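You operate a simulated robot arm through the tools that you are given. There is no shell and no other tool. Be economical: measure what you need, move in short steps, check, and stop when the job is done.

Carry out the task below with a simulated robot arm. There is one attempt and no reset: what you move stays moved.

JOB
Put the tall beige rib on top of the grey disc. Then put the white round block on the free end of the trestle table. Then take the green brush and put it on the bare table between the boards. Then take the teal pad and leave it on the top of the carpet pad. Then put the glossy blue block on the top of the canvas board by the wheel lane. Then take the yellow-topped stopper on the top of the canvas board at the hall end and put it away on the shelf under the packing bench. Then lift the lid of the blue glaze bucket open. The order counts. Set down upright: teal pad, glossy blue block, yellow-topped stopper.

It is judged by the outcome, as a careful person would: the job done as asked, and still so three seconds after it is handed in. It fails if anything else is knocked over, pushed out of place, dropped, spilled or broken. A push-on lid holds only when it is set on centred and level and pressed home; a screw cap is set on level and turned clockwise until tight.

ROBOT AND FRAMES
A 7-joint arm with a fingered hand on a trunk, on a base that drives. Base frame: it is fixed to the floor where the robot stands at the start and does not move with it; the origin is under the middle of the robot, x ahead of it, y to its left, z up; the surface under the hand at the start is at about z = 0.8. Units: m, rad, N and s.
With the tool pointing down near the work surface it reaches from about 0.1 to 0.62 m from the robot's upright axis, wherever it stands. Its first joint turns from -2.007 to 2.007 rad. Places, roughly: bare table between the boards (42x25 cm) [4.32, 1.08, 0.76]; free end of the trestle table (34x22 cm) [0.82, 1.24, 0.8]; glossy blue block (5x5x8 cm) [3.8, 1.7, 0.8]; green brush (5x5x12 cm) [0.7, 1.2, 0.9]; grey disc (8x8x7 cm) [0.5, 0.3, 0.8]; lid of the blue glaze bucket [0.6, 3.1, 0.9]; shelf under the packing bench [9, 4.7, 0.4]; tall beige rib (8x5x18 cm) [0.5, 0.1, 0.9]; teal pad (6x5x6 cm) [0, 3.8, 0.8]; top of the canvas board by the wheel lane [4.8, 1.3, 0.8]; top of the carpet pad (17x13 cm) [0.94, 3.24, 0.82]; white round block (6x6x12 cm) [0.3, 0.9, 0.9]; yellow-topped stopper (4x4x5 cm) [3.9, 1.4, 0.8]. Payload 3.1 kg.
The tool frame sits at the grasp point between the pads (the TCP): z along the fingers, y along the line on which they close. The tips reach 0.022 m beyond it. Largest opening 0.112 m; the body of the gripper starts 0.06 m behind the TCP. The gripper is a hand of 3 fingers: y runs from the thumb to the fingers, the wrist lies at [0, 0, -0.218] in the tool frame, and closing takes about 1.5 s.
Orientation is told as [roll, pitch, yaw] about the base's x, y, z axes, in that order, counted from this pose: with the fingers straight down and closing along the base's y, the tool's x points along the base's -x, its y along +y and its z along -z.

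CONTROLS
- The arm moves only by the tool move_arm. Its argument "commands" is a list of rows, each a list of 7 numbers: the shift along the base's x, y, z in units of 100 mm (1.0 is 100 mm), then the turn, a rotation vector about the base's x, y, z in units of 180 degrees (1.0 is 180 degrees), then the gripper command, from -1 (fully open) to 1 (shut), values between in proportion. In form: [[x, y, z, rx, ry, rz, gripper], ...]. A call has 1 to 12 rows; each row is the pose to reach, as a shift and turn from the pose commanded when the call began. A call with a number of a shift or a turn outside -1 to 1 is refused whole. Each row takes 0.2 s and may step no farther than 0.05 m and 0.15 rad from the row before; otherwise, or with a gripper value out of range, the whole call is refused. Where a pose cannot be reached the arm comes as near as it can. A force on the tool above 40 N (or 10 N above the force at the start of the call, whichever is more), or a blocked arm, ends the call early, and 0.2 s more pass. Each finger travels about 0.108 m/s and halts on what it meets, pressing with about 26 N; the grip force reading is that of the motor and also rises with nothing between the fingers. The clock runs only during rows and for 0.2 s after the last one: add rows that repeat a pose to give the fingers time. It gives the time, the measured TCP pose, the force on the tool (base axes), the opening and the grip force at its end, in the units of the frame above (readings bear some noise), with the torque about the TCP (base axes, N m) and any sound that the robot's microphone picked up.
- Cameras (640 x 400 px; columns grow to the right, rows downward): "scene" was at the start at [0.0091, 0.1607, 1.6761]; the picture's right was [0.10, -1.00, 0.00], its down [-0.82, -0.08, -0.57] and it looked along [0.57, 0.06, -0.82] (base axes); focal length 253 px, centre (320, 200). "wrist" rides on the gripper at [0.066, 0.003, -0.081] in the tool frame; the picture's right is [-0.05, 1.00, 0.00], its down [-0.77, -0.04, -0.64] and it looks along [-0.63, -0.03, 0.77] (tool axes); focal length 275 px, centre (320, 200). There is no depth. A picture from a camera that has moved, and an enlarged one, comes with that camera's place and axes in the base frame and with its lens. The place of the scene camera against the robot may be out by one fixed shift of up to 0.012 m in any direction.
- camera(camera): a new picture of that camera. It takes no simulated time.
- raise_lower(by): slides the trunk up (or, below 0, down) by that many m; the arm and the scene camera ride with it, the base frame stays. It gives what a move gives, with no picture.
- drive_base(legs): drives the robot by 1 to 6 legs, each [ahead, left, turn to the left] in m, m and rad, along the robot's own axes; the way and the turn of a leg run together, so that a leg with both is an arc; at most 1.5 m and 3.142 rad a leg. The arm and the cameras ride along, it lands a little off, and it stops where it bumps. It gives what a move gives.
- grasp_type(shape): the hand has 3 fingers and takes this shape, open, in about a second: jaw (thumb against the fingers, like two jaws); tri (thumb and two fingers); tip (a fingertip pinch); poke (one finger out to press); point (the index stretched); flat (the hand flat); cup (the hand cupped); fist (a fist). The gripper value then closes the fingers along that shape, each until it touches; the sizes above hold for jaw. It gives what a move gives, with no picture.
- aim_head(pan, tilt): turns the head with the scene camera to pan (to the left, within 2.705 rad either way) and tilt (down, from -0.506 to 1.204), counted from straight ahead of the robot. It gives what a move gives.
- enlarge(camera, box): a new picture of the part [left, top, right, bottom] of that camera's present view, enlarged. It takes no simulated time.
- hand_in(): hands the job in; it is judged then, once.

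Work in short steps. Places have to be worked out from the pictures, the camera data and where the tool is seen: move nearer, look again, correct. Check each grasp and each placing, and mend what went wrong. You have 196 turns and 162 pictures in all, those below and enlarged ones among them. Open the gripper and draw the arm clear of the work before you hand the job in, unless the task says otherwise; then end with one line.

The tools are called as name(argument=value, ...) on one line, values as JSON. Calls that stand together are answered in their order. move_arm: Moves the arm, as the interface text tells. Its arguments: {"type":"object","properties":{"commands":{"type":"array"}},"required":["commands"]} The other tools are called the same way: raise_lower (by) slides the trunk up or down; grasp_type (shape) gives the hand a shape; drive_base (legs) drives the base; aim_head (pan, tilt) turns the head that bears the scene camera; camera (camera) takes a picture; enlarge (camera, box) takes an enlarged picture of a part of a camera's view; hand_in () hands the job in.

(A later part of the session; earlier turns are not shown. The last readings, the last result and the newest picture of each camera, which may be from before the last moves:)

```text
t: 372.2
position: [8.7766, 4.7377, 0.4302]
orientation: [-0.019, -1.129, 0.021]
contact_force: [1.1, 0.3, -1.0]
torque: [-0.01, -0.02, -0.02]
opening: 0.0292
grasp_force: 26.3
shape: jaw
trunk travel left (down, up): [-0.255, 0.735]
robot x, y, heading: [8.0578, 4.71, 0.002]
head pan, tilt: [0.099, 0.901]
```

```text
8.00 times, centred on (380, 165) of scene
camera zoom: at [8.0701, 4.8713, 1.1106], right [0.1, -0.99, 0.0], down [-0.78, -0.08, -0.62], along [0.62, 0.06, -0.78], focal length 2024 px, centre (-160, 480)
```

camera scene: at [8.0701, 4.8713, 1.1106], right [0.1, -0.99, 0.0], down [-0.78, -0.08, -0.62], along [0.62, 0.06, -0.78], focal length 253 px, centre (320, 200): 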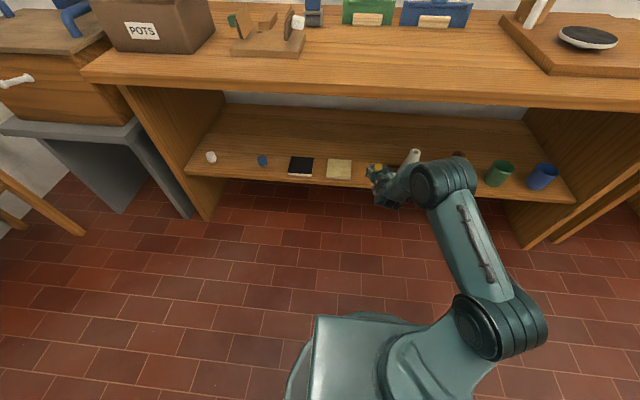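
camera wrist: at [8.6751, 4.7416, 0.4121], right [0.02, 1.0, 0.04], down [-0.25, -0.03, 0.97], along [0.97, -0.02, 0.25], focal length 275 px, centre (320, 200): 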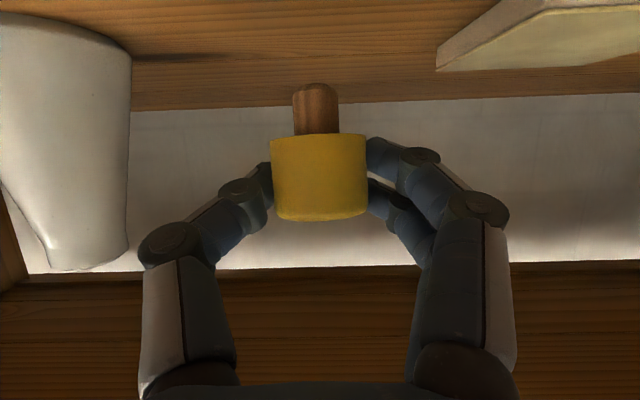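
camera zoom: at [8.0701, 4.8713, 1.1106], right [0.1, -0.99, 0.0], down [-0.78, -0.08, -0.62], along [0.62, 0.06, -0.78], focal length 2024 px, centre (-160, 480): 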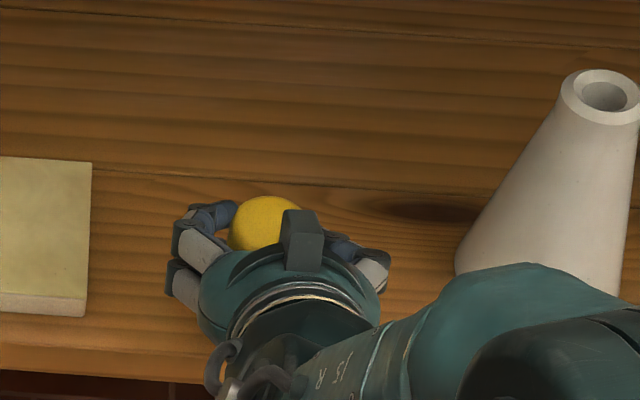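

Triangulating the shelf gives z≈0.37, lower than stated. Continue lowering with force watch.

move_arm(commands=[[0, 0, -0.025, 0, 0, 0, 1], [0, 0, -0.05, 0, 0, 0, 1], [0, 0, -0.07, 0, 0, 0, 1], [0, 0, -0.09, 0, 0, 0, 1], [0, 0, -0.11, 0, 0, 0, 1]])

enlarge(camera="wrist", box=[240, 50, 400, 150])

```text
t: 373.4
position: [8.7762, 4.7393, 0.419]
orientation: [-0.016, -1.131, 0.019]
contact_force: [0.3, 0.1, 0.2]
torque: [-0.04, 0.01, -0.03]
opening: 0.029
grasp_force: 26.3
shape: jaw
trunk travel left (down, up): [-0.255, 0.735]
robot x, y, heading: [8.0613, 4.7098, 0.004]
head pan, tilt: [0.099, 0.901]
```

```text
4.00 times, centred on (320, 100) of wrist
camera zoom: at [8.6755, 4.7413, 0.3933], right [0.02, 1.0, 0.04], down [-0.25, -0.03, 0.97], along [0.97, -0.02, 0.25], focal length 1101 px, centre (320, 600)
```

zoom: 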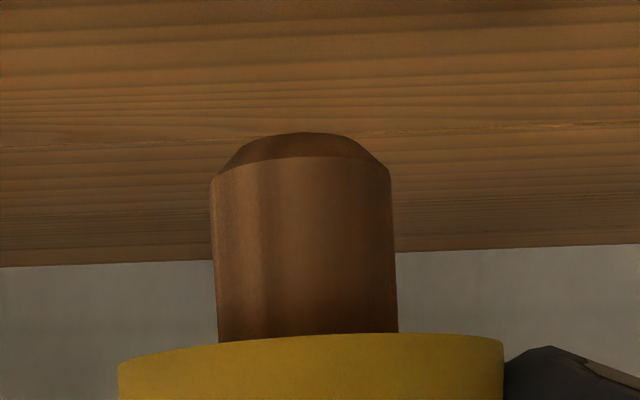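

Continue lowering; no contact yet.

move_arm(commands=[[0, 0, -0.025, 0, 0, 0, 1], [0, 0, -0.05, 0, 0, 0, 1], [0, 0, -0.07, 0, 0, 0, 1], [0, 0, -0.09, 0, 0, 0, 1], [0, 0, -0.11, 0, 0, 0, 1]])

camera(camera="wrist")

```text
t: 374.6
position: [8.7761, 4.7377, 0.4077]
orientation: [-0.015, -1.131, 0.018]
contact_force: [0.1, -0.2, -0.5]
torque: [0.02, -0.01, 0.01]
opening: 0.0291
grasp_force: 25.9
shape: jaw
trunk travel left (down, up): [-0.255, 0.735]
robot x, y, heading: [8.0619, 4.7108, 0.004]
head pan, tilt: [0.099, 0.901]
```

```text
39 pictures are left
camera wrist: at [8.6758, 4.7407, 0.3819], right [0.02, 1.0, 0.03], down [-0.25, -0.03, 0.97], along [0.97, -0.02, 0.25], focal length 275 px, centre (320, 200)
```

wrist: 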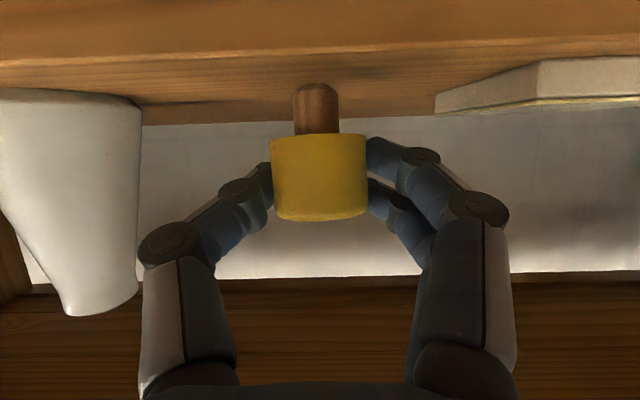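

The shelf edge reads z≈0.367 – nearly there. A few more mm.

move_arm(commands=[[0, 0, -0.02, 0, 0, 0, 1], [0, 0, -0.035, 0, 0, 0, 1], [0, 0, -0.05, 0, 0, 0, 1], [0, 0, -0.065, 0, 0, 0, 1], [0, 0, -0.08, 0, 0, 0, 1]])

```text
t: 375.9
position: [8.7774, 4.7396, 0.4026]
orientation: [-0.015, -1.132, 0.017]
contact_force: [0.1, -0.3, 6.4]
torque: [0.04, -0.07, -0.02]
opening: 0.029
grasp_force: 26.2
shape: jaw
trunk travel left (down, up): [-0.255, 0.735]
robot x, y, heading: [8.0601, 4.7082, 0.007]
head pan, tilt: [0.099, 0.901]
```

Contact (6 N). I open slowly to a modest width and check.

move_arm(commands=[[0, 0, 0, 0, 0, 0, 0.45], [0, 0, 0, 0, 0, 0, 0.35], [0, 0, 0, 0, 0, 0, 0.2], [0, 0, 0, 0, 0, 0, 0], [0, 0, 0, 0, 0, 0, -0.2], [0, 0, 0, 0, 0, 0, -0.2]])

camera(camera="wrist")

```text
t: 377.2
position: [8.7765, 4.7383, 0.3987]
orientation: [-0.018, -1.13, 0.017]
contact_force: [-0.1, 0.0, 0.3]
torque: [-0.01, 0.01, -0.01]
opening: 0.0668
grasp_force: 0.1
shape: jaw
trunk travel left (down, up): [-0.255, 0.735]
robot x, y, heading: [8.0598, 4.7062, -0.001]
head pan, tilt: [0.099, 0.901]
```

```text
38 pictures are left
camera wrist: at [8.6751, 4.7407, 0.3741], right [0.02, 1.0, 0.03], down [-0.25, -0.03, 0.97], along [0.97, -0.02, 0.25], focal length 275 px, centre (320, 200)
```

wrist: 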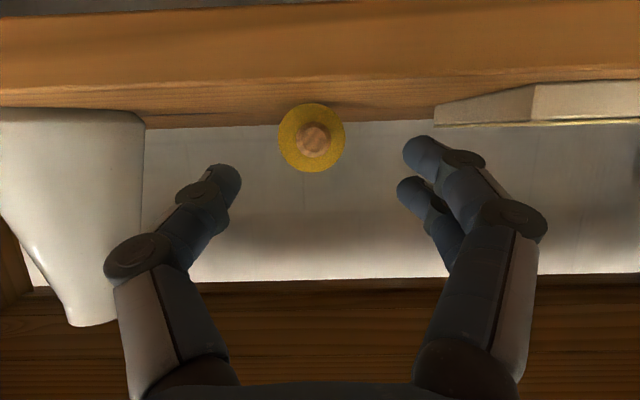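

The stopper toppled on release and now lies on the shelf with cork toward me. Before doing anything I check the arm's clearance to the cones.

camera(camera="scene")

```text
37 pictures are left
camera scene: at [8.07, 4.8713, 1.1106], right [0.1, -0.99, 0.0], down [-0.78, -0.08, -0.62], along [0.62, 0.06, -0.78], focal length 253 px, centre (320, 200)
```

scene: 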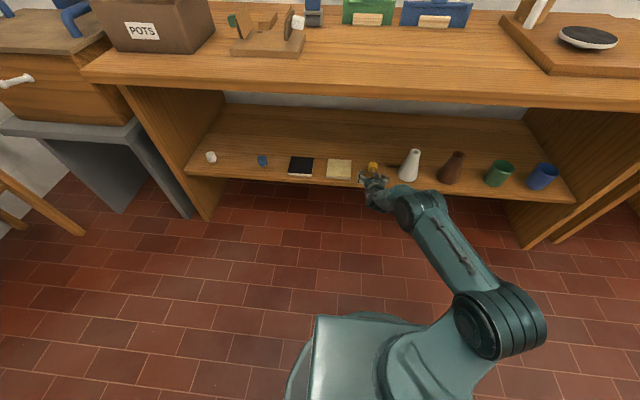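

enlarge(camera="scene", box=[330, 135, 470, 225])

```text
4.44 times, centred on (400, 180) of scene
camera zoom: at [8.07, 4.8713, 1.1106], right [0.1, -0.99, 0.0], down [-0.78, -0.08, -0.62], along [0.62, 0.06, -0.78], focal length 1125 px, centre (-36, 289)
```

zoom: 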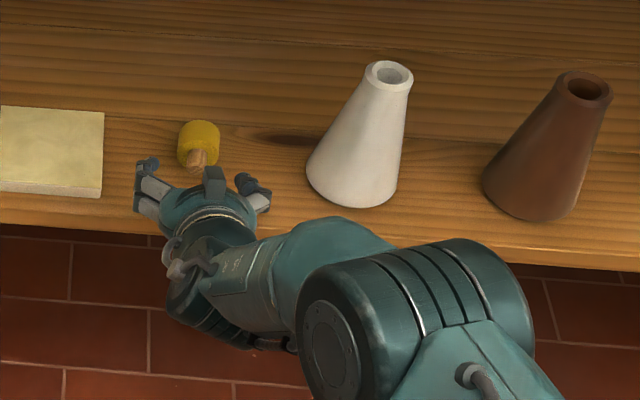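

Stopper lies at about (8.85, 4.73), cork toward me; cones are untouched. The elbow is too low/forward for another push in, so I retreat, raise the trunk 0.2 m and lower the hand correspondingly so that the elbow rides above the cones.

move_arm(commands=[[-0.3, 0, 0.05, 0, 0, 0, -0.2], [-0.6, 0, 0.1, 0, 0, 0, -0.2], [-1.0, 0, 0.1, 0, 0, 0, -0.2]])

move_arm(commands=[[-0.4, 0, 0, 0, 0, 0, -0.2], [-0.8, 0, 0, 0, 0, 0, -0.2]])

raise_lower(by=0.2)

move_arm(commands=[[0, 0, -0.3, 0, 0, 0, -0.2], [0, 0, -0.6, 0, 0, 0, -0.2], [0, 0, -1.0, 0, 0, 0, -0.2]])

move_arm(commands=[[0, -0.05, -0.4, 0, 0, 0, -0.2], [0, -0.05, -0.8, 0, 0, 0, -0.2], [0, -0.05, -1.0, 0, 0, 0, -0.2]])

camera(camera="scene")

```text
t: 378.1
position: [8.6767, 4.7386, 0.4109]
orientation: [-0.017, -1.129, 0.019]
contact_force: [-0.6, 0.0, 0.0]
torque: [0.01, 0.0, 0.0]
opening: 0.0669
grasp_force: 0.1
shape: jaw
trunk travel left (down, up): [-0.255, 0.735]
robot x, y, heading: [8.0567, 4.7099, 0.007]
head pan, tilt: [0.099, 0.901]
```

```text
t: 378.6
position: [8.5975, 4.737, 0.4104]
orientation: [-0.018, -1.13, 0.02]
contact_force: [0.2, 0.0, -0.1]
torque: [-0.03, -0.01, 0.01]
opening: 0.0667
grasp_force: 0.1
shape: jaw
trunk travel left (down, up): [-0.255, 0.735]
robot x, y, heading: [8.0542, 4.7103, 0.007]
head pan, tilt: [0.099, 0.901]
```

```text
t: 380.8
position: [8.5989, 4.7368, 0.6109]
orientation: [-0.016, -1.13, 0.017]
contact_force: [-0.6, -0.5, 0.2]
torque: [0.02, -0.02, 0.0]
opening: 0.0668
grasp_force: 0.1
shape: jaw
trunk travel left (down, up): [-0.455, 0.535]
robot x, y, heading: [8.0566, 4.7082, 0.003]
head pan, tilt: [0.099, 0.901]
```

```text
t: 381.6
position: [8.5977, 4.7385, 0.5103]
orientation: [-0.015, -1.13, 0.018]
contact_force: [1.3, -0.1, -0.3]
torque: [0.01, -0.01, -0.01]
opening: 0.0667
grasp_force: 0.1
shape: jaw
trunk travel left (down, up): [-0.455, 0.535]
robot x, y, heading: [8.0606, 4.7091, 0.003]
head pan, tilt: [0.099, 0.901]
```

```text
t: 382.4
position: [8.599, 4.7337, 0.4118]
orientation: [-0.017, -1.132, 0.019]
contact_force: [0.1, 0.7, 0.1]
torque: [-0.01, 0.02, -0.01]
opening: 0.0666
grasp_force: 0.0
shape: jaw
trunk travel left (down, up): [-0.455, 0.535]
robot x, y, heading: [8.0563, 4.7078, 0.005]
head pan, tilt: [0.099, 0.901]
```

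```text
35 pictures are left
camera scene: at [8.0701, 4.8714, 1.3106], right [0.1, -0.99, 0.0], down [-0.78, -0.08, -0.62], along [0.62, 0.06, -0.78], focal length 253 px, centre (320, 200)
```

scene: 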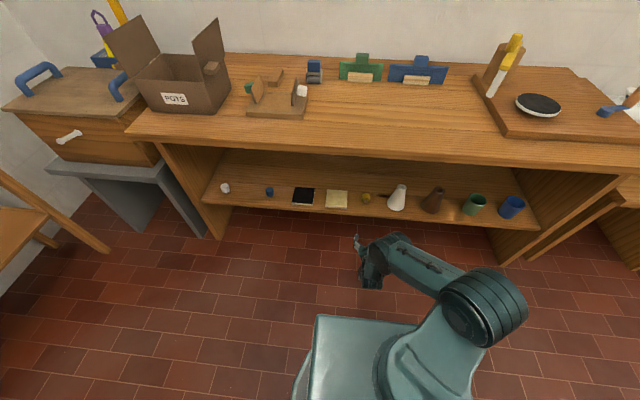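

The elbow now sits closer behind the hand. I advance to x≈8.76 and check clearance; I'll pinch the protruding cork rather than reaching the cap.

move_arm(commands=[[0.4, -0.02, 0, 0, 0, 0, -0.2], [0.8, -0.03, 0, 0, 0, 0, -0.2], [1.0, -0.04, 0, 0, 0, 0, -0.2]])

move_arm(commands=[[0.3, 0, 0, 0, 0, 0, -0.2], [0.6, 0, 0, 0, 0, 0, -0.2]])

enlarge(camera="scene", box=[320, 160, 480, 260])

camera(camera="wrist")

```text
t: 383.2
position: [8.6991, 4.7289, 0.4098]
orientation: [-0.016, -1.127, 0.019]
contact_force: [-0.2, -0.5, 0.1]
torque: [0.01, 0.01, 0.02]
opening: 0.0668
grasp_force: 0.0
shape: jaw
trunk travel left (down, up): [-0.455, 0.535]
robot x, y, heading: [8.0581, 4.7137, 0.005]
head pan, tilt: [0.099, 0.901]
```

```text
t: 383.8
position: [8.7401, 4.73, 0.4212]
orientation: [-0.02, -1.129, 0.02]
contact_force: [-0.9, 0.1, -0.4]
torque: [-0.02, -0.01, 0.02]
opening: 0.0666
grasp_force: 0.1
shape: jaw
out of reach, approached as far as the arm can: row 2
trunk travel left (down, up): [-0.455, 0.535]
robot x, y, heading: [8.0536, 4.7076, 0.002]
head pan, tilt: [0.099, 0.901]
```

```text
4.00 times, centred on (400, 210) of scene
camera zoom: at [8.0702, 4.8715, 1.3105], right [0.1, -0.99, 0.0], down [-0.78, -0.08, -0.62], along [0.62, 0.06, -0.78], focal length 1012 px, centre (0, 160)
```

zoom: 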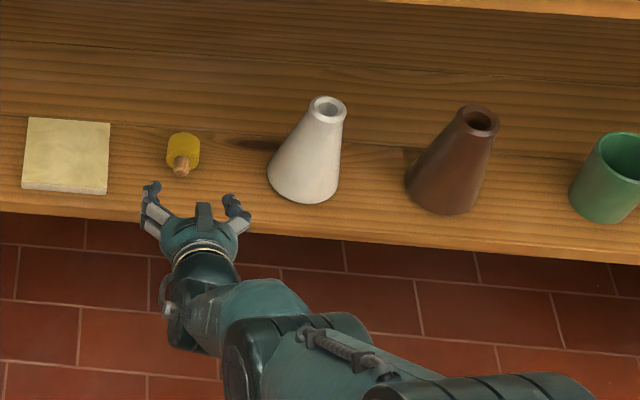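

```text
33 pictures are left
camera wrist: at [8.6385, 4.7317, 0.3948], right [0.02, 1.0, 0.03], down [-0.25, -0.03, 0.97], along [0.97, -0.02, 0.24], focal length 275 px, centre (320, 200)
```

wrist: 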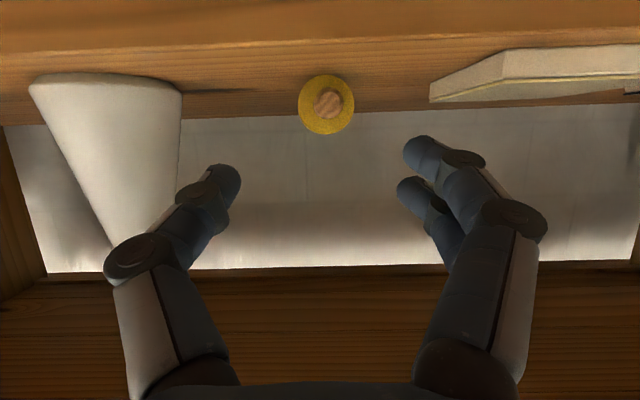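

With the trunk higher the elbow stays well back, so I'll use the base for depth: nudge y +5 mm, drive 0.10 m forward with fingers straddling the stopper from above, and look.

move_arm(commands=[[0, 0.05, 0.04, 0, 0, 0, -0.2]])

drive_base(legs=[[0.1, 0, 0]])

camera(camera="wrist")

```text
t: 384.2
position: [8.7399, 4.7335, 0.4249]
orientation: [-0.017, -1.129, 0.018]
contact_force: [-0.5, 0.3, 0.7]
torque: [-0.03, 0.0, 0.0]
opening: 0.0666
grasp_force: 0.1
shape: jaw
trunk travel left (down, up): [-0.455, 0.535]
robot x, y, heading: [8.0588, 4.7106, 0.002]
head pan, tilt: [0.099, 0.901]
```

```text
t: 385.4
position: [8.837, 4.7351, 0.4239]
orientation: [-0.019, -1.13, 0.021]
contact_force: [0.0, -0.5, -0.6]
torque: [-0.03, -0.01, 0.02]
opening: 0.0667
grasp_force: 0.0
shape: jaw
trunk travel left (down, up): [-0.455, 0.535]
robot x, y, heading: [8.1558, 4.7097, 0.004]
head pan, tilt: [0.099, 0.901]
```

```text
32 pictures are left
camera wrist: at [8.7374, 4.7378, 0.3986], right [0.01, 1.0, 0.03], down [-0.25, -0.03, 0.97], along [0.97, -0.02, 0.24], focal length 275 px, centre (320, 200)
```

wrist: 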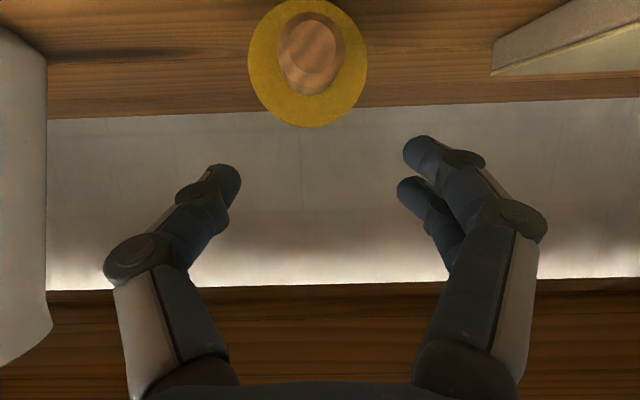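

Geometry confirmed (cap face x≈8.839, axis z≈0.377). To keep the camera off the shelf I reduce the tilt to 45° before lowering, then check.

move_arm(commands=[[0, 0, 0, 0, 0.037, 0, -0.3], [0, 0, 0, 0, 0.074, 0, -0.3], [0.05, -0.02, 0, 0, 0.111, 0, -0.3], [0.1, -0.02, -0.1, 0, 0.111, 0, -0.3]])

camera(camera="wrist")

```text
t: 386.4
position: [8.8484, 4.7348, 0.4154]
orientation: [-0.008, -0.779, 0.014]
contact_force: [-0.2, 0.1, 0.8]
torque: [-0.01, -0.01, -0.01]
opening: 0.0725
grasp_force: 0.0
shape: jaw
trunk travel left (down, up): [-0.455, 0.535]
robot x, y, heading: [8.1597, 4.7134, 0.006]
head pan, tilt: [0.099, 0.901]
```

```text
31 pictures are left
camera wrist: at [8.7442, 4.7371, 0.4255], right [0.02, 1.0, 0.03], down [0.1, -0.03, 0.99], along [0.99, -0.02, -0.1], focal length 275 px, centre (320, 200)
```

wrist: 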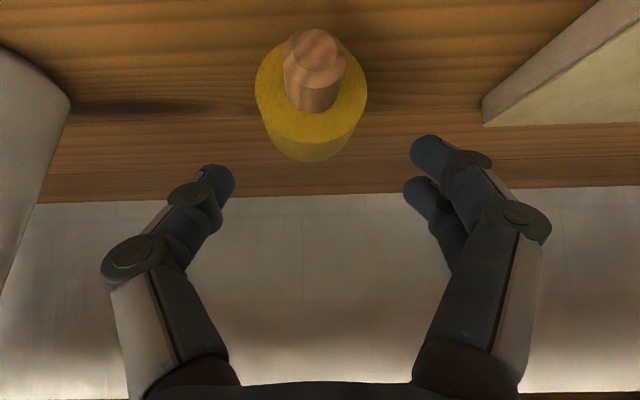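

Lowering 23 mm to straddle the cap, then closing.

move_arm(commands=[[-0.02, -0.03, -0.1, 0, 0, 0, -0.3], [-0.03, -0.03, -0.18, 0, 0, 0, -0.3], [-0.03, -0.03, -0.22, 0, 0, 0, -0.3], [-0.03, -0.03, -0.235, 0, 0, 0, -0.3]])

move_arm(commands=[[0, 0, 0, 0, 0, 0, 0], [0, 0, 0, 0, 0, 0, 0.2], [0, 0, 0, 0, 0, 0, 0.4], [0, 0, 0, 0, 0, 0, 0.7], [0, 0, 0, 0, 0, 0, 1], [0, 0, 0, 0, 0, 0, 1], [0, 0, 0, 0, 0, 0, 1]])

camera(camera="wrist")

```text
t: 387.4
position: [8.8441, 4.7302, 0.3988]
orientation: [-0.004, -0.781, 0.011]
contact_force: [0.1, -0.1, -0.3]
torque: [-0.01, 0.0, -0.01]
opening: 0.0724
grasp_force: 0.1
shape: jaw
out of reach, approached as far as the arm can: row 3, 4
trunk travel left (down, up): [-0.455, 0.535]
robot x, y, heading: [8.1558, 4.71, 0.007]
head pan, tilt: [0.099, 0.901]
```

```text
t: 389.0
position: [8.8445, 4.7323, 0.3979]
orientation: [-0.006, -0.78, 0.012]
contact_force: [1.6, -0.2, 2.7]
torque: [0.01, -0.05, 0.04]
opening: 0.0267
grasp_force: 26.4
shape: jaw
trunk travel left (down, up): [-0.455, 0.535]
robot x, y, heading: [8.1563, 4.7115, 0.007]
head pan, tilt: [0.099, 0.901]
```

```text
30 pictures are left
camera wrist: at [8.7408, 4.7332, 0.4085], right [0.03, 1.0, 0.03], down [0.1, -0.03, 0.99], along [0.99, -0.02, -0.1], focal length 275 px, centre (320, 200)
```

wrist: 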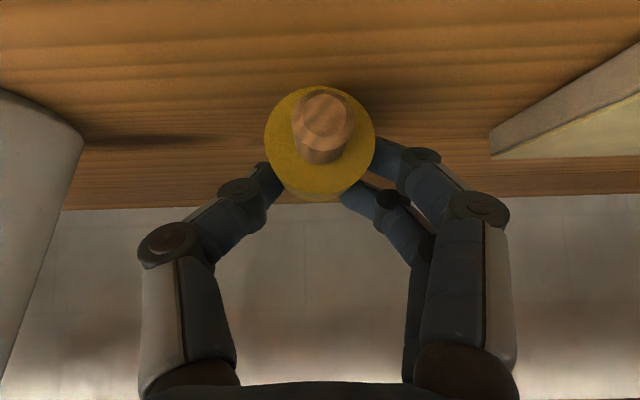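

The cap is gripped. I lift gently a couple of cm and back the base out of the shelf.

move_arm(commands=[[0, 0, 0.08, 0, 0, 0, 1], [0, 0, 0.15, 0, 0, 0, 1], [0, 0, 0.25, 0, 0, 0, 1], [0, 0, 0.35, 0, 0, 0, 1]])

drive_base(legs=[[-0.3, 0, 0]])

camera(camera="wrist")

```text
t: 390.0
position: [8.8444, 4.7315, 0.4321]
orientation: [-0.007, -0.78, 0.012]
contact_force: [0.1, 0.2, -0.9]
torque: [-0.02, 0.0, 0.04]
opening: 0.0262
grasp_force: 26.4
shape: jaw
out of reach, approached as far as the arm can: row 1
trunk travel left (down, up): [-0.455, 0.535]
robot x, y, heading: [8.1582, 4.7111, 0.006]
head pan, tilt: [0.099, 0.901]
```

```text
t: 392.0
position: [8.5402, 4.7316, 0.4325]
orientation: [-0.008, -0.782, 0.019]
contact_force: [-1.0, 0.3, -0.3]
torque: [-0.01, 0.03, 0.02]
opening: 0.026
grasp_force: 25.6
shape: jaw
trunk travel left (down, up): [-0.455, 0.535]
robot x, y, heading: [7.8527, 4.7084, 0.011]
head pan, tilt: [0.099, 0.901]
```

```text
29 pictures are left
camera wrist: at [8.4367, 4.7335, 0.4429], right [0.02, 1.0, 0.03], down [0.1, -0.03, 0.99], along [0.99, -0.02, -0.1], focal length 275 px, centre (320, 200)
```

wrist: 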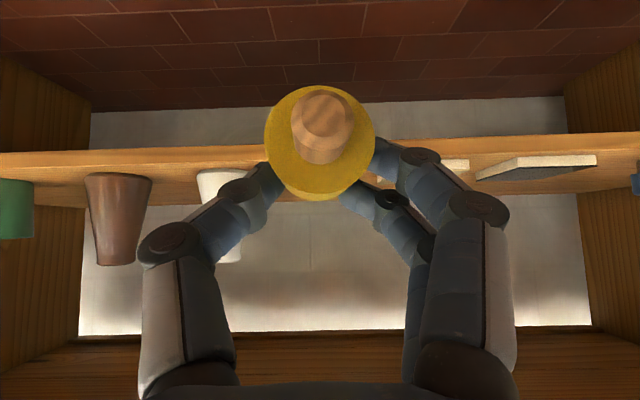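

Secure. I raise the trunk 0.47 m and drive forward so as to lay the stopper on the clear front strip of the bench top for a proper re-grasp.

raise_lower(by=0.47)

drive_base(legs=[[0.27, 0, 0]])

camera(camera="scene")

```text
refused: 0.47 is not a number from -0.4 to 0.4
```

```text
t: 393.9
position: [8.8149, 4.7345, 0.4331]
orientation: [-0.007, -0.78, 0.018]
contact_force: [0.0, -0.1, 1.0]
torque: [-0.03, 0.03, -0.02]
opening: 0.0262
grasp_force: 25.5
shape: jaw
trunk travel left (down, up): [-0.455, 0.535]
robot x, y, heading: [8.1292, 4.7133, 0.013]
head pan, tilt: [0.099, 0.901]
```

```text
28 pictures are left
camera scene: at [8.1389, 4.8724, 1.3105], right [0.11, -0.99, 0.0], down [-0.78, -0.09, -0.62], along [0.62, 0.07, -0.78], focal length 253 px, centre (320, 200)
```

scene: 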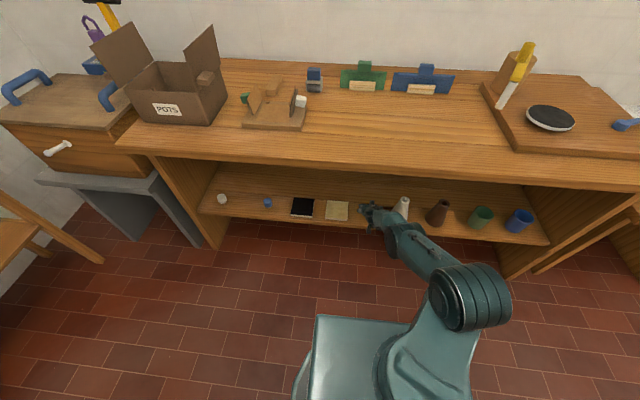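

The trunk step was too large so the hand went back under the bench (no contact). I back out first, then raise in two steps.

drive_base(legs=[[-0.27, 0, 0]])

raise_lower(by=0.4)

raise_lower(by=0.09)

```text
t: 395.9
position: [8.5438, 4.7331, 0.4327]
orientation: [-0.006, -0.783, 0.022]
contact_force: [-0.1, -0.6, -0.7]
torque: [0.03, 0.0, 0.02]
opening: 0.0261
grasp_force: 25.9
shape: jaw
trunk travel left (down, up): [-0.455, 0.535]
robot x, y, heading: [7.8534, 4.7075, 0.014]
head pan, tilt: [0.099, 0.901]
```

```text
t: 399.7
position: [8.5446, 4.7339, 0.8323]
orientation: [-0.007, -0.783, 0.021]
contact_force: [0.1, -0.3, 0.0]
torque: [0.01, 0.02, -0.04]
opening: 0.0263
grasp_force: 25.8
shape: jaw
trunk travel left (down, up): [-0.855, 0.135]
robot x, y, heading: [7.8556, 4.7062, 0.015]
head pan, tilt: [0.099, 0.901]
```

```text
t: 400.9
position: [8.5453, 4.7335, 0.9225]
orientation: [-0.007, -0.781, 0.021]
contact_force: [-0.1, -0.1, -0.7]
torque: [0.0, 0.02, -0.01]
opening: 0.0259
grasp_force: 25.6
shape: jaw
trunk travel left (down, up): [-0.945, 0.045]
robot x, y, heading: [7.8567, 4.7051, 0.013]
head pan, tilt: [0.099, 0.901]
```

Now retract the arm 0.2 m and drive forward 0.46 m so the hand is over the bench's front strip at a comfortable reach.

move_arm(commands=[[-0.3, 0, 0, 0, 0, 0, 1], [-0.6, 0, 0, 0, 0, 0, 1], [-1.0, 0, 0.05, 0, 0, 0, 1]])

move_arm(commands=[[-0.3, 0, 0, 0, 0, 0, 1], [-0.6, 0, 0, 0, 0, 0, 1], [-1.0, 0, 0, 0, 0, 0, 1]])

drive_base(legs=[[0.46, 0, -0.01]])

camera(camera="scene")

```text
t: 401.7
position: [8.4421, 4.7325, 0.9301]
orientation: [-0.006, -0.785, 0.021]
contact_force: [-0.6, -0.2, -1.1]
torque: [0.02, 0.0, 0.03]
opening: 0.0256
grasp_force: 26.2
shape: jaw
trunk travel left (down, up): [-0.945, 0.045]
robot x, y, heading: [7.8562, 4.7086, 0.017]
head pan, tilt: [0.099, 0.901]
```

```text
t: 402.6
position: [8.4546, 4.7215, 1.0504]
orientation: [0.156, -0.987, -0.174]
contact_force: [0.4, 0.7, 0.2]
torque: [-0.01, 0.0, -0.01]
opening: 0.0258
grasp_force: 25.7
shape: jaw
out of reach, approached as far as the arm can: row 3
trunk travel left (down, up): [-0.945, 0.045]
robot x, y, heading: [7.8559, 4.7091, 0.014]
head pan, tilt: [0.099, 0.901]
stopped in row 3: the arm was blocked; the commanded pose is now the measured one
```

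```text
t: 405.4
position: [8.9184, 4.7181, 1.0505]
orientation: [0.158, -0.988, -0.191]
contact_force: [-0.6, -0.4, -0.8]
torque: [-0.01, 0.03, 0.01]
opening: 0.0259
grasp_force: 26.0
shape: jaw
trunk travel left (down, up): [-0.945, 0.045]
robot x, y, heading: [8.3196, 4.7131, 0.005]
head pan, tilt: [0.099, 0.901]
```

```text
27 pictures are left
camera scene: at [8.333, 4.8736, 1.8006], right [0.11, -0.99, 0.0], down [-0.78, -0.08, -0.62], along [0.62, 0.07, -0.78], focal length 253 px, centre (320, 200)
```

scene: 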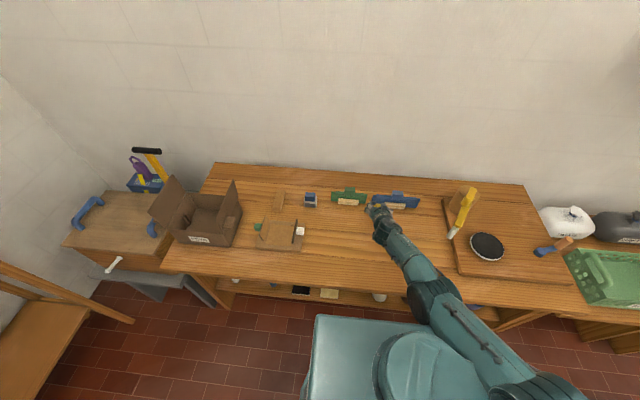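

The arm hit a joint limit and settled in a slightly twisted pose, still holding the stopper above the bench. I straighten the hand orientation in place.

move_arm(commands=[[0, 0, 0, -0.018, 0.033, 0.0127, 1], [-0.05, 0, 0, -0.0357, 0.0662, 0.0255, 1], [-0.05, 0, 0, -0.0357, 0.0662, 0.0255, 1]])

```text
t: 406.2
position: [8.9145, 4.7175, 1.0515]
orientation: [-0.046, -0.786, 0.045]
contact_force: [0.0, -1.0, -0.2]
torque: [-0.01, 0.02, -0.01]
opening: 0.0251
grasp_force: 27.1
shape: jaw
trunk travel left (down, up): [-0.945, 0.045]
robot x, y, heading: [8.318, 4.7127, 0.007]
head pan, tilt: [0.099, 0.901]
```

Nearly square. Small orientation fix, then move down toward (8.85, 4.72) above the bare bench strip.

move_arm(commands=[[0, 0, -0.3, 0.0104, 0, -0.004, 1], [-0.2, 0, -0.6, 0.0104, 0, -0.004, 1], [-0.4, 0, -0.9, 0.0104, 0, -0.004, 1], [-0.5, 0, -1.0, 0.0104, 0, -0.004, 1]])

move_arm(commands=[[0, 0, -0.3, 0, 0, 0, 1], [0, 0, -0.6, 0, 0, 0, 1], [0, 0, -0.8, 0, 0, 0, 1]])

camera(camera="wrist")

```text
t: 407.2
position: [8.8754, 4.7186, 0.9632]
orientation: [0.014, -0.808, -0.012]
contact_force: [-0.7, 0.6, -0.6]
torque: [0.01, 0.01, -0.03]
opening: 0.0251
grasp_force: 25.6
shape: jaw
trunk travel left (down, up): [-0.945, 0.045]
robot x, y, heading: [8.3185, 4.7175, -0.0]
head pan, tilt: [0.099, 0.901]
```

```text
t: 408.0
position: [8.8643, 4.7181, 0.8712]
orientation: [0.001, -0.789, 0.002]
contact_force: [0.2, -0.8, 0.1]
torque: [0.0, 0.0, 0.01]
opening: 0.0133
grasp_force: 25.9
shape: jaw
trunk travel left (down, up): [-0.945, 0.045]
robot x, y, heading: [8.3217, 4.7143, 0.006]
head pan, tilt: [0.099, 0.901]
```

```text
26 pictures are left
camera wrist: at [8.7605, 4.7211, 0.8803], right [0.03, 1.0, 0.03], down [0.09, -0.04, 0.99], along [1.0, -0.03, -0.09], focal length 275 px, centre (320, 200)
```

wrist: 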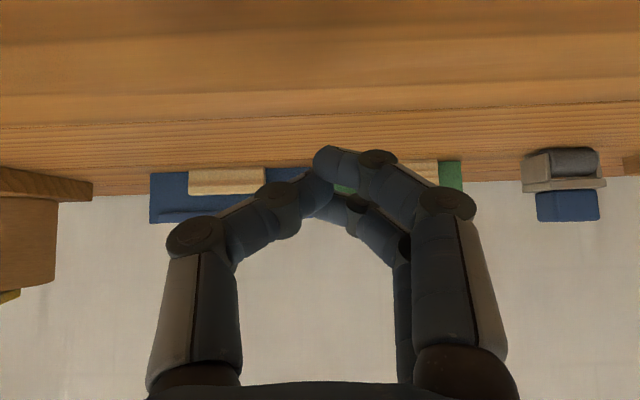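

The stopper slipped out just now. I look for where it dropped.

camera(camera="scene")

```text
25 pictures are left
camera scene: at [8.3341, 4.8742, 1.8005], right [0.11, -0.99, 0.0], down [-0.78, -0.08, -0.62], along [0.62, 0.07, -0.78], focal length 253 px, centre (320, 200)
```

scene: 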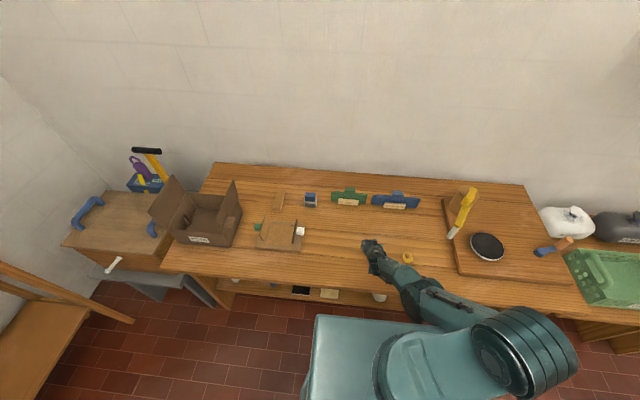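

enlarge(camera="scene", box=[360, 230, 440, 280])

```text
8.00 times, centred on (400, 255) of scene
camera zoom: at [8.3341, 4.8742, 1.8005], right [0.11, -0.99, 0.0], down [-0.78, -0.08, -0.62], along [0.62, 0.07, -0.78], focal length 2024 px, centre (-320, -240)
```

zoom: 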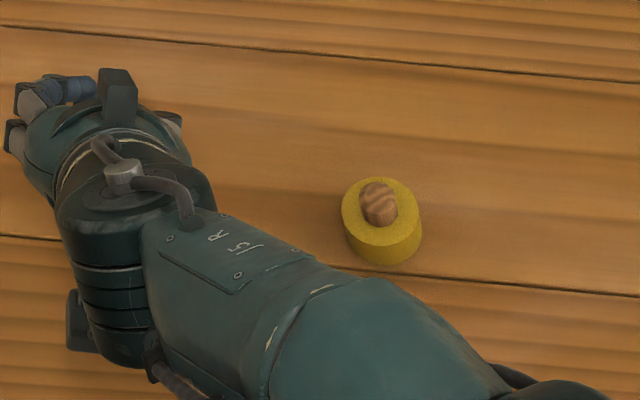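

The stopper landed standing upside-down on the bench top at about (8.845, 4.567) – safe. Plan: lay it on its side with cork toward me, then re-grasp with a backward lean so it ends cork-down. First lift and turn the hand vertical.

move_arm(commands=[[0, 0, 0.4, 0, 0, 0, 1], [0, 0, 0.8, 0, 0, 0, 1], [0, 0, 1.0, 0, 0.04, 0, 0.5], [0, -0.3, 1.0, 0, 0.085, 0, 0], [0, -0.6, 1.0, 0, 0.13, 0, -0.5], [0, -0.9, 1.0, 0, 0.17, 0, -0.8], [0, -1.0, 1.0, 0, 0.21, 0, -0.8], [-0.1, -1.0, 1.0, 0, 0.25, 0, -0.8]])

```text
t: 409.8
position: [8.8746, 4.6127, 0.9723]
orientation: [-0.035, -0.231, 0.001]
contact_force: [-0.2, -0.5, 0.3]
torque: [0.04, 0.0, 0.0]
opening: 0.1006
grasp_force: 0.1
shape: jaw
out of reach, approached as far as the arm can: row 7, 8
trunk travel left (down, up): [-0.945, 0.045]
robot x, y, heading: [8.321, 4.7114, 0.001]
head pan, tilt: [0.099, 0.901]
```

Almost vertical; finish squaring while moving above the stopper.

move_arm(commands=[[0, -0.2, 0.1, 0.011, 0.037, 0, -0.8], [-0.15, -0.4, 0.1, 0.011, 0.0735, 0, -0.8], [-0.3, -0.46, 0.1, 0.011, 0.0735, 0, -0.8], [-0.3, -0.46, 0.1, 0.011, 0.0735, 0, -0.8]])

camera(camera="wrist")

```text
t: 410.8
position: [8.8448, 4.5661, 0.981]
orientation: [0.001, 0.002, -0.001]
contact_force: [0.4, -0.2, -0.7]
torque: [-0.01, -0.01, 0.03]
opening: 0.1007
grasp_force: 0.0
shape: jaw
out of reach, approached as far as the arm can: row 1, 2
trunk travel left (down, up): [-0.945, 0.045]
robot x, y, heading: [8.3211, 4.7112, 0.008]
head pan, tilt: [0.099, 0.901]
```

```text
23 pictures are left
camera wrist: at [8.7788, 4.5693, 1.062], right [0.05, 1.0, 0.0], down [0.77, -0.04, 0.63], along [0.63, -0.03, -0.77], focal length 275 px, centre (320, 200)
```

wrist: 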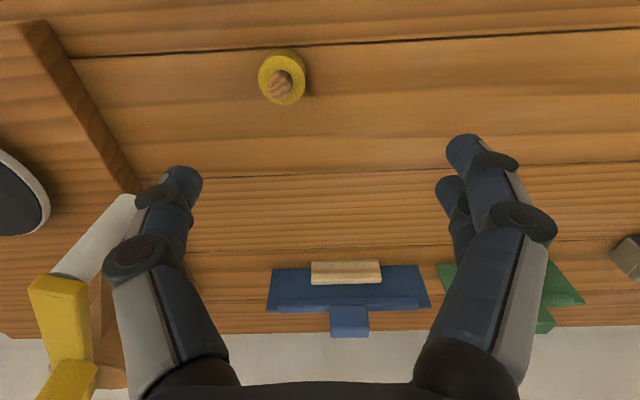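

Stopper at (8.841, 4.536), cork up. I move over, descend to z≈0.826 and grip the cap.

move_arm(commands=[[-0.04, -0.3, 0, 0, 0, 0, -0.4], [-0.04, -0.3, -0.4, 0, 0, 0, -0.4], [-0.04, -0.3, -0.8, 0, 0, 0, -0.4], [-0.04, -0.3, -1.0, 0, 0, 0, -0.4]])

camera(camera="wrist")

```text
t: 411.8
position: [8.843, 4.5342, 0.8819]
orientation: [-0.002, 0.0, -0.001]
contact_force: [1.1, 0.3, 0.2]
torque: [0.01, -0.03, -0.01]
opening: 0.0786
grasp_force: 0.1
shape: jaw
trunk travel left (down, up): [-0.945, 0.045]
robot x, y, heading: [8.3214, 4.7124, 0.005]
head pan, tilt: [0.099, 0.901]
```

```text
22 pictures are left
camera wrist: at [8.7761, 4.5372, 0.9624], right [0.05, 1.0, 0.0], down [0.77, -0.04, 0.64], along [0.64, -0.03, -0.77], focal length 275 px, centre (320, 200)
```

wrist: 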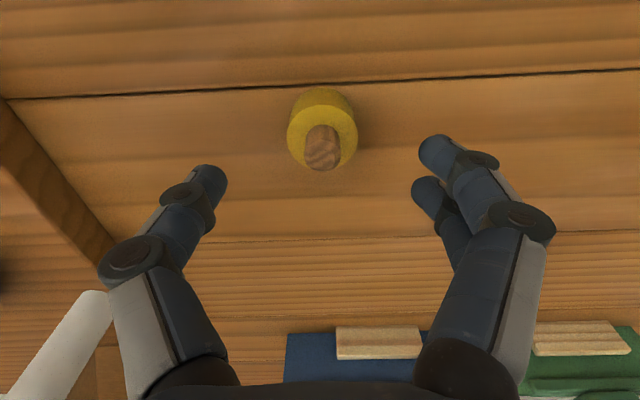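

Centred. Descend 56 mm and close.

move_arm(commands=[[0.01, 0.02, -0.3, 0, 0, 0, -0.4], [0.01, 0.02, -0.5, 0, 0, 0, -0.4], [0.01, 0.02, -0.56, 0, 0, 0, -0.4], [0.01, 0.02, -0.56, 0, 0, 0, 0], [0.01, 0.02, -0.56, 0, 0, 0, 0.3], [0.01, 0.02, -0.56, 0, 0, 0, 0.6], [0.01, 0.02, -0.56, 0, 0, 0, 1], [0.01, 0.02, -0.56, 0, 0, 0, 1], [0.01, 0.02, -0.56, 0, 0, 0, 1]])

move_arm(commands=[[0, 0, 0.1, 0, 0, 0, 1], [0, 0, 0.3, 0, 0, 0, 1], [0, 0, 0.6, 0, 0, 0, 1], [0, 0, 0.9, 0, 0, 0, 1]])

camera(camera="wrist")

```text
t: 413.8
position: [8.8341, 4.54, 0.8346]
orientation: [-0.002, -0.001, -0.001]
contact_force: [0.3, 0.2, -0.1]
torque: [0.03, 0.01, 0.0]
opening: 0.0005
grasp_force: 25.8
shape: jaw
out of reach, approached as far as the arm can: row 2, 3, 4, 5, 6, 7, 8, 9
trunk travel left (down, up): [-0.945, 0.045]
robot x, y, heading: [8.3188, 4.7144, 0.003]
head pan, tilt: [0.099, 0.901]
```

```text
t: 414.8
position: [8.832, 4.5408, 0.9268]
orientation: [0.002, 0.0, -0.002]
contact_force: [-0.4, 0.0, -0.2]
torque: [0.01, -0.03, 0.01]
opening: 0.0005
grasp_force: 26.0
shape: jaw
trunk travel left (down, up): [-0.945, 0.045]
robot x, y, heading: [8.3208, 4.7125, 0.003]
head pan, tilt: [0.099, 0.901]
```

```text
21 pictures are left
camera wrist: at [8.7655, 4.5444, 1.0059], right [0.05, 1.0, 0.0], down [0.77, -0.04, 0.64], along [0.64, -0.03, -0.77], focal length 275 px, centre (320, 200)
```

wrist: 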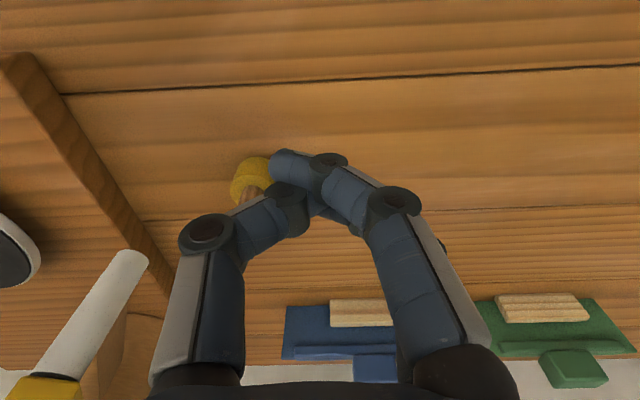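

The arm couldn't reach low enough with the trunk this high and nudged the stopper to about (8.887, 4.486), still standing. I raise the hand, lower the trunk 0.12 m and shift the base right/forward for better reach.

move_arm(commands=[[0, 0, 0.4, 0, 0, 0, 0.5], [0, 0, 0.8, 0, 0, 0, 0], [0, 0, 1.0, 0, 0, 0, -0.4]])

raise_lower(by=-0.12)

drive_base(legs=[[0.05, -0.2, 0]])

move_arm(commands=[[0, 0.4, 0, 0, 0, 0, -0.4], [0, 0.8, 0, 0, 0, 0, -0.4], [0, 1.0, 0, 0, 0, 0, -0.4]])

camera(camera="wrist")

```text
t: 415.6
position: [8.8348, 4.5402, 1.0268]
orientation: [-0.002, 0.0, -0.001]
contact_force: [0.2, 0.3, -0.6]
torque: [0.01, -0.01, 0.0]
opening: 0.0779
grasp_force: 0.0
shape: jaw
trunk travel left (down, up): [-0.945, 0.045]
robot x, y, heading: [8.322, 4.7132, 0.005]
head pan, tilt: [0.099, 0.901]
```

```text
t: 417.1
position: [8.8354, 4.5406, 0.9068]
orientation: [-0.003, -0.001, -0.001]
contact_force: [0.9, 0.1, 0.9]
torque: [-0.03, 0.01, 0.0]
opening: 0.0781
grasp_force: 0.0
shape: jaw
trunk travel left (down, up): [-0.825, 0.165]
robot x, y, heading: [8.3238, 4.7106, 0.012]
head pan, tilt: [0.099, 0.901]
```

```text
t: 418.8
position: [8.8862, 4.3401, 0.9062]
orientation: [0.0, -0.001, 0.0]
contact_force: [-0.3, 0.0, 0.3]
torque: [-0.02, 0.01, -0.01]
opening: 0.0784
grasp_force: 0.0
shape: jaw
trunk travel left (down, up): [-0.825, 0.165]
robot x, y, heading: [8.3704, 4.5128, 0.003]
head pan, tilt: [0.099, 0.901]
```

```text
t: 419.6
position: [8.8884, 4.4418, 0.9068]
orientation: [0.0, 0.0, -0.001]
contact_force: [0.3, -0.5, 0.2]
torque: [-0.02, 0.0, -0.03]
opening: 0.078
grasp_force: 0.0
shape: jaw
trunk travel left (down, up): [-0.825, 0.165]
robot x, y, heading: [8.372, 4.5077, 0.009]
head pan, tilt: [0.099, 0.901]
```

```text
20 pictures are left
camera wrist: at [8.8209, 4.4449, 0.9866], right [0.05, 1.0, 0.0], down [0.77, -0.04, 0.64], along [0.64, -0.03, -0.77], focal length 275 px, centre (320, 200)
```

wrist: 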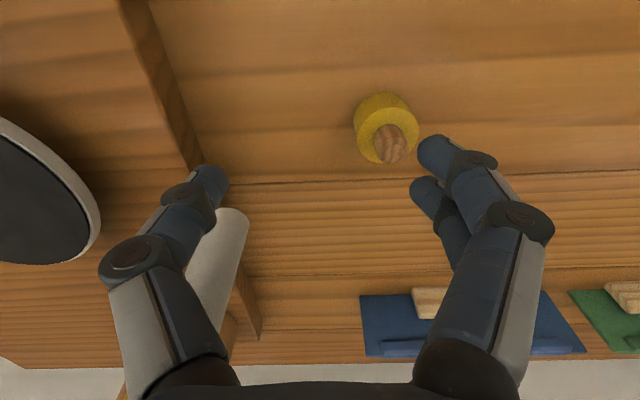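

Stopper at (8.9035, 4.484). Move over it, descend, and confirm the depth is reached before closing.

move_arm(commands=[[0.1, 0.3, 0, 0, 0, 0, -0.4], [0.15, 0.42, -0.2, 0, 0, 0, -0.4], [0.15, 0.42, -0.55, 0, 0, 0, -0.4], [0.15, 0.42, -0.75, 0, 0, 0, -0.4], [0.15, 0.42, -0.81, 0, 0, 0, -0.4]])

camera(camera="wrist")

```text
t: 420.8
position: [8.9008, 4.4816, 0.8242]
orientation: [-0.001, 0.001, -0.001]
contact_force: [0.4, -0.6, 0.2]
torque: [0.0, -0.03, 0.02]
opening: 0.0782
grasp_force: 0.0
shape: jaw
trunk travel left (down, up): [-0.825, 0.165]
robot x, y, heading: [8.3708, 4.5143, 0.01]
head pan, tilt: [0.099, 0.901]
```

```text
19 pictures are left
camera wrist: at [8.8352, 4.4846, 0.9053], right [0.05, 1.0, 0.0], down [0.77, -0.04, 0.64], along [0.64, -0.03, -0.77], focal length 275 px, centre (320, 200)
```

wrist: 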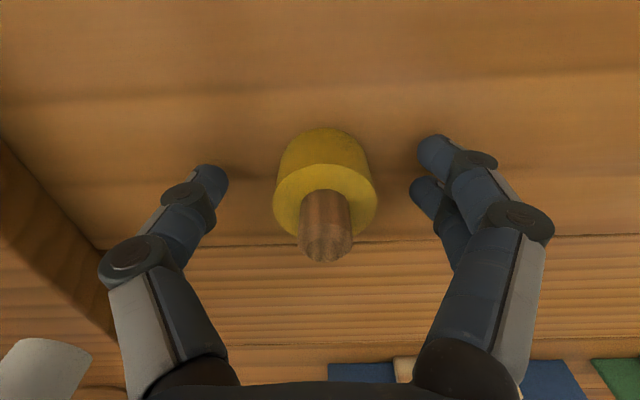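

Perfectly straddled. Close and lift a little.

move_arm(commands=[[0, 0, 0, 0, 0, 0, 0], [0, 0, 0, 0, 0, 0, 0.3], [0, 0, 0, 0, 0, 0, 0.6], [0, 0, 0, 0, 0, 0, 1], [0, 0, 0, 0, 0, 0, 1], [0, 0, 0, 0, 0, 0, 1], [0, 0, 0.1, 0, 0, 0, 1], [0, 0, 0.3, 0, 0, 0, 1], [0, 0, 0.6, 0, 0, 0, 1], [0, 0, 0.9, 0, 0, 0, 1]])

```text
t: 422.9
position: [8.9025, 4.483, 0.9169]
orientation: [-0.001, 0.001, -0.001]
contact_force: [0.0, -0.9, -0.3]
torque: [-0.01, 0.02, 0.01]
opening: 0.0289
grasp_force: 25.7
shape: jaw
trunk travel left (down, up): [-0.825, 0.165]
robot x, y, heading: [8.3748, 4.5127, 0.007]
head pan, tilt: [0.099, 0.901]
```

Held firmly. Now tilt the hand 60° forward (cork then points toward me and up), staying above the clear strip.

move_arm(commands=[[0, 0.2, 0.2, 0, -0.047, 0, 1], [0, 0.4, 0.3, 0, -0.094, 0, 1], [0, 0.6, 0.3, 0, -0.141, 0, 1], [0, 0.8, 0.3, 0, -0.188, 0, 1], [0, 0.9, 0.3, 0, -0.235, 0, 1], [0, 1.0, 0.3, 0, -0.282, 0, 1], [0, 1.0, 0.3, 0, -0.333, 0, 1], [0, 1.0, 0.3, 0, -0.333, 0, 1]])

```text
refused: row 7 steps farther than a row can; nothing moved
```

move_arm(commands=[[0, 0.2, 0.2, 0, -0.047, 0, 1], [0, 0.4, 0.3, 0, -0.094, 0, 1], [0, 0.6, 0.3, 0, -0.141, 0, 1], [0, 0.8, 0.3, 0, -0.188, 0, 1], [0, 0.9, 0.3, 0, -0.235, 0, 1], [0, 1.0, 0.3, 0, -0.282, 0, 1], [0, 1.0, 0.3, 0, -0.329, 0, 1], [0, 1.0, 0.3, 0, -0.333, 0, 1]])

```text
t: 424.8
position: [8.9025, 4.5833, 0.9463]
orientation: [-0.001, -1.048, -0.002]
contact_force: [-0.8, -0.6, -0.8]
torque: [-0.01, 0.0, 0.01]
opening: 0.0279
grasp_force: 25.5
shape: jaw
trunk travel left (down, up): [-0.825, 0.165]
robot x, y, heading: [8.3718, 4.5102, 0.011]
head pan, tilt: [0.099, 0.901]
```

Tilt reached cleanly. Lower to just above the bench, then to contact.

move_arm(commands=[[0, 0, -0.4, 0, 0, 0, 1], [0, 0, -0.8, 0, 0, 0, 1], [0, 0, -1.0, 0, 0, 0, 1]])

move_arm(commands=[[0, 0, -0.06, 0, 0, 0, 1], [0, 0, -0.1, 0, 0, 0, 1], [0, 0, -0.13, 0, 0, 0, 1], [0, 0, -0.16, 0, 0, 0, 1]])

camera(camera="wrist")

```text
t: 425.6
position: [8.9018, 4.5824, 0.8454]
orientation: [-0.001, -1.045, 0.0]
contact_force: [-0.4, 0.7, 0.0]
torque: [-0.03, 0.04, -0.01]
opening: 0.0283
grasp_force: 26.8
shape: jaw
trunk travel left (down, up): [-0.825, 0.165]
robot x, y, heading: [8.374, 4.5146, 0.008]
head pan, tilt: [0.099, 0.901]
```

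```text
t: 426.6
position: [8.9018, 4.5809, 0.8311]
orientation: [0.003, -1.049, -0.004]
contact_force: [1.1, -1.3, 14.5]
torque: [-0.02, 1.79, 0.2]
opening: 0.0284
grasp_force: 26.1
shape: jaw
trunk travel left (down, up): [-0.825, 0.165]
robot x, y, heading: [8.3732, 4.5137, 0.007]
head pan, tilt: [0.099, 0.901]
```

```text
18 pictures are left
camera wrist: at [8.7987, 4.5852, 0.8133], right [0.02, 1.0, 0.04], down [-0.17, -0.04, 0.99], along [0.99, -0.03, 0.17], focal length 275 px, centre (320, 200)
```

wrist: 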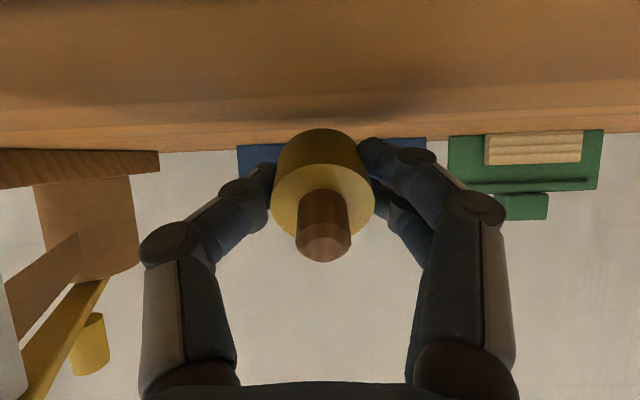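

The camera housing touched the bench first (torque signature); the cap is only ~3 mm above. I ease up 1 mm and open quickly so it settles on its side.

move_arm(commands=[[0, 0, 0.03, 0, 0, 0, 1], [0, 0, 0.03, 0, 0, 0, -0.6], [0, 0, 0.03, 0, 0, 0, -0.6], [0, 0, 0.03, 0, 0, 0, -0.6], [0, 0, 0.03, 0, 0, 0, -0.6]])

camera(camera="wrist")

```text
t: 427.8
position: [8.9022, 4.5819, 0.8321]
orientation: [-0.001, -1.045, -0.002]
contact_force: [0.3, -0.5, -0.8]
torque: [0.03, 0.02, -0.02]
opening: 0.0892
grasp_force: 0.1
shape: jaw
trunk travel left (down, up): [-0.825, 0.165]
robot x, y, heading: [8.3718, 4.5122, 0.006]
head pan, tilt: [0.099, 0.901]
```

```text
17 pictures are left
camera wrist: at [8.7983, 4.5848, 0.8146], right [0.02, 1.0, 0.04], down [-0.16, -0.04, 0.99], along [0.99, -0.03, 0.16], focal length 275 px, centre (320, 200)
```

wrist: 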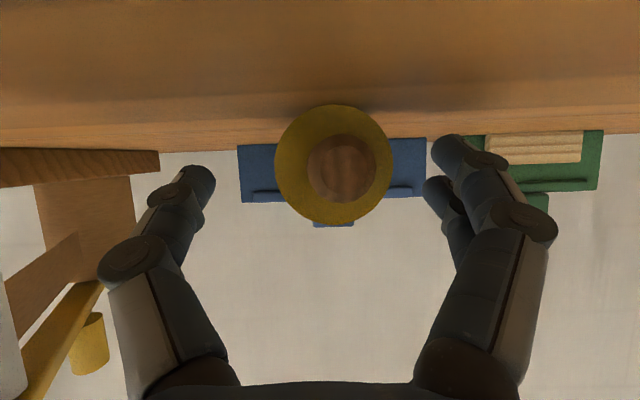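

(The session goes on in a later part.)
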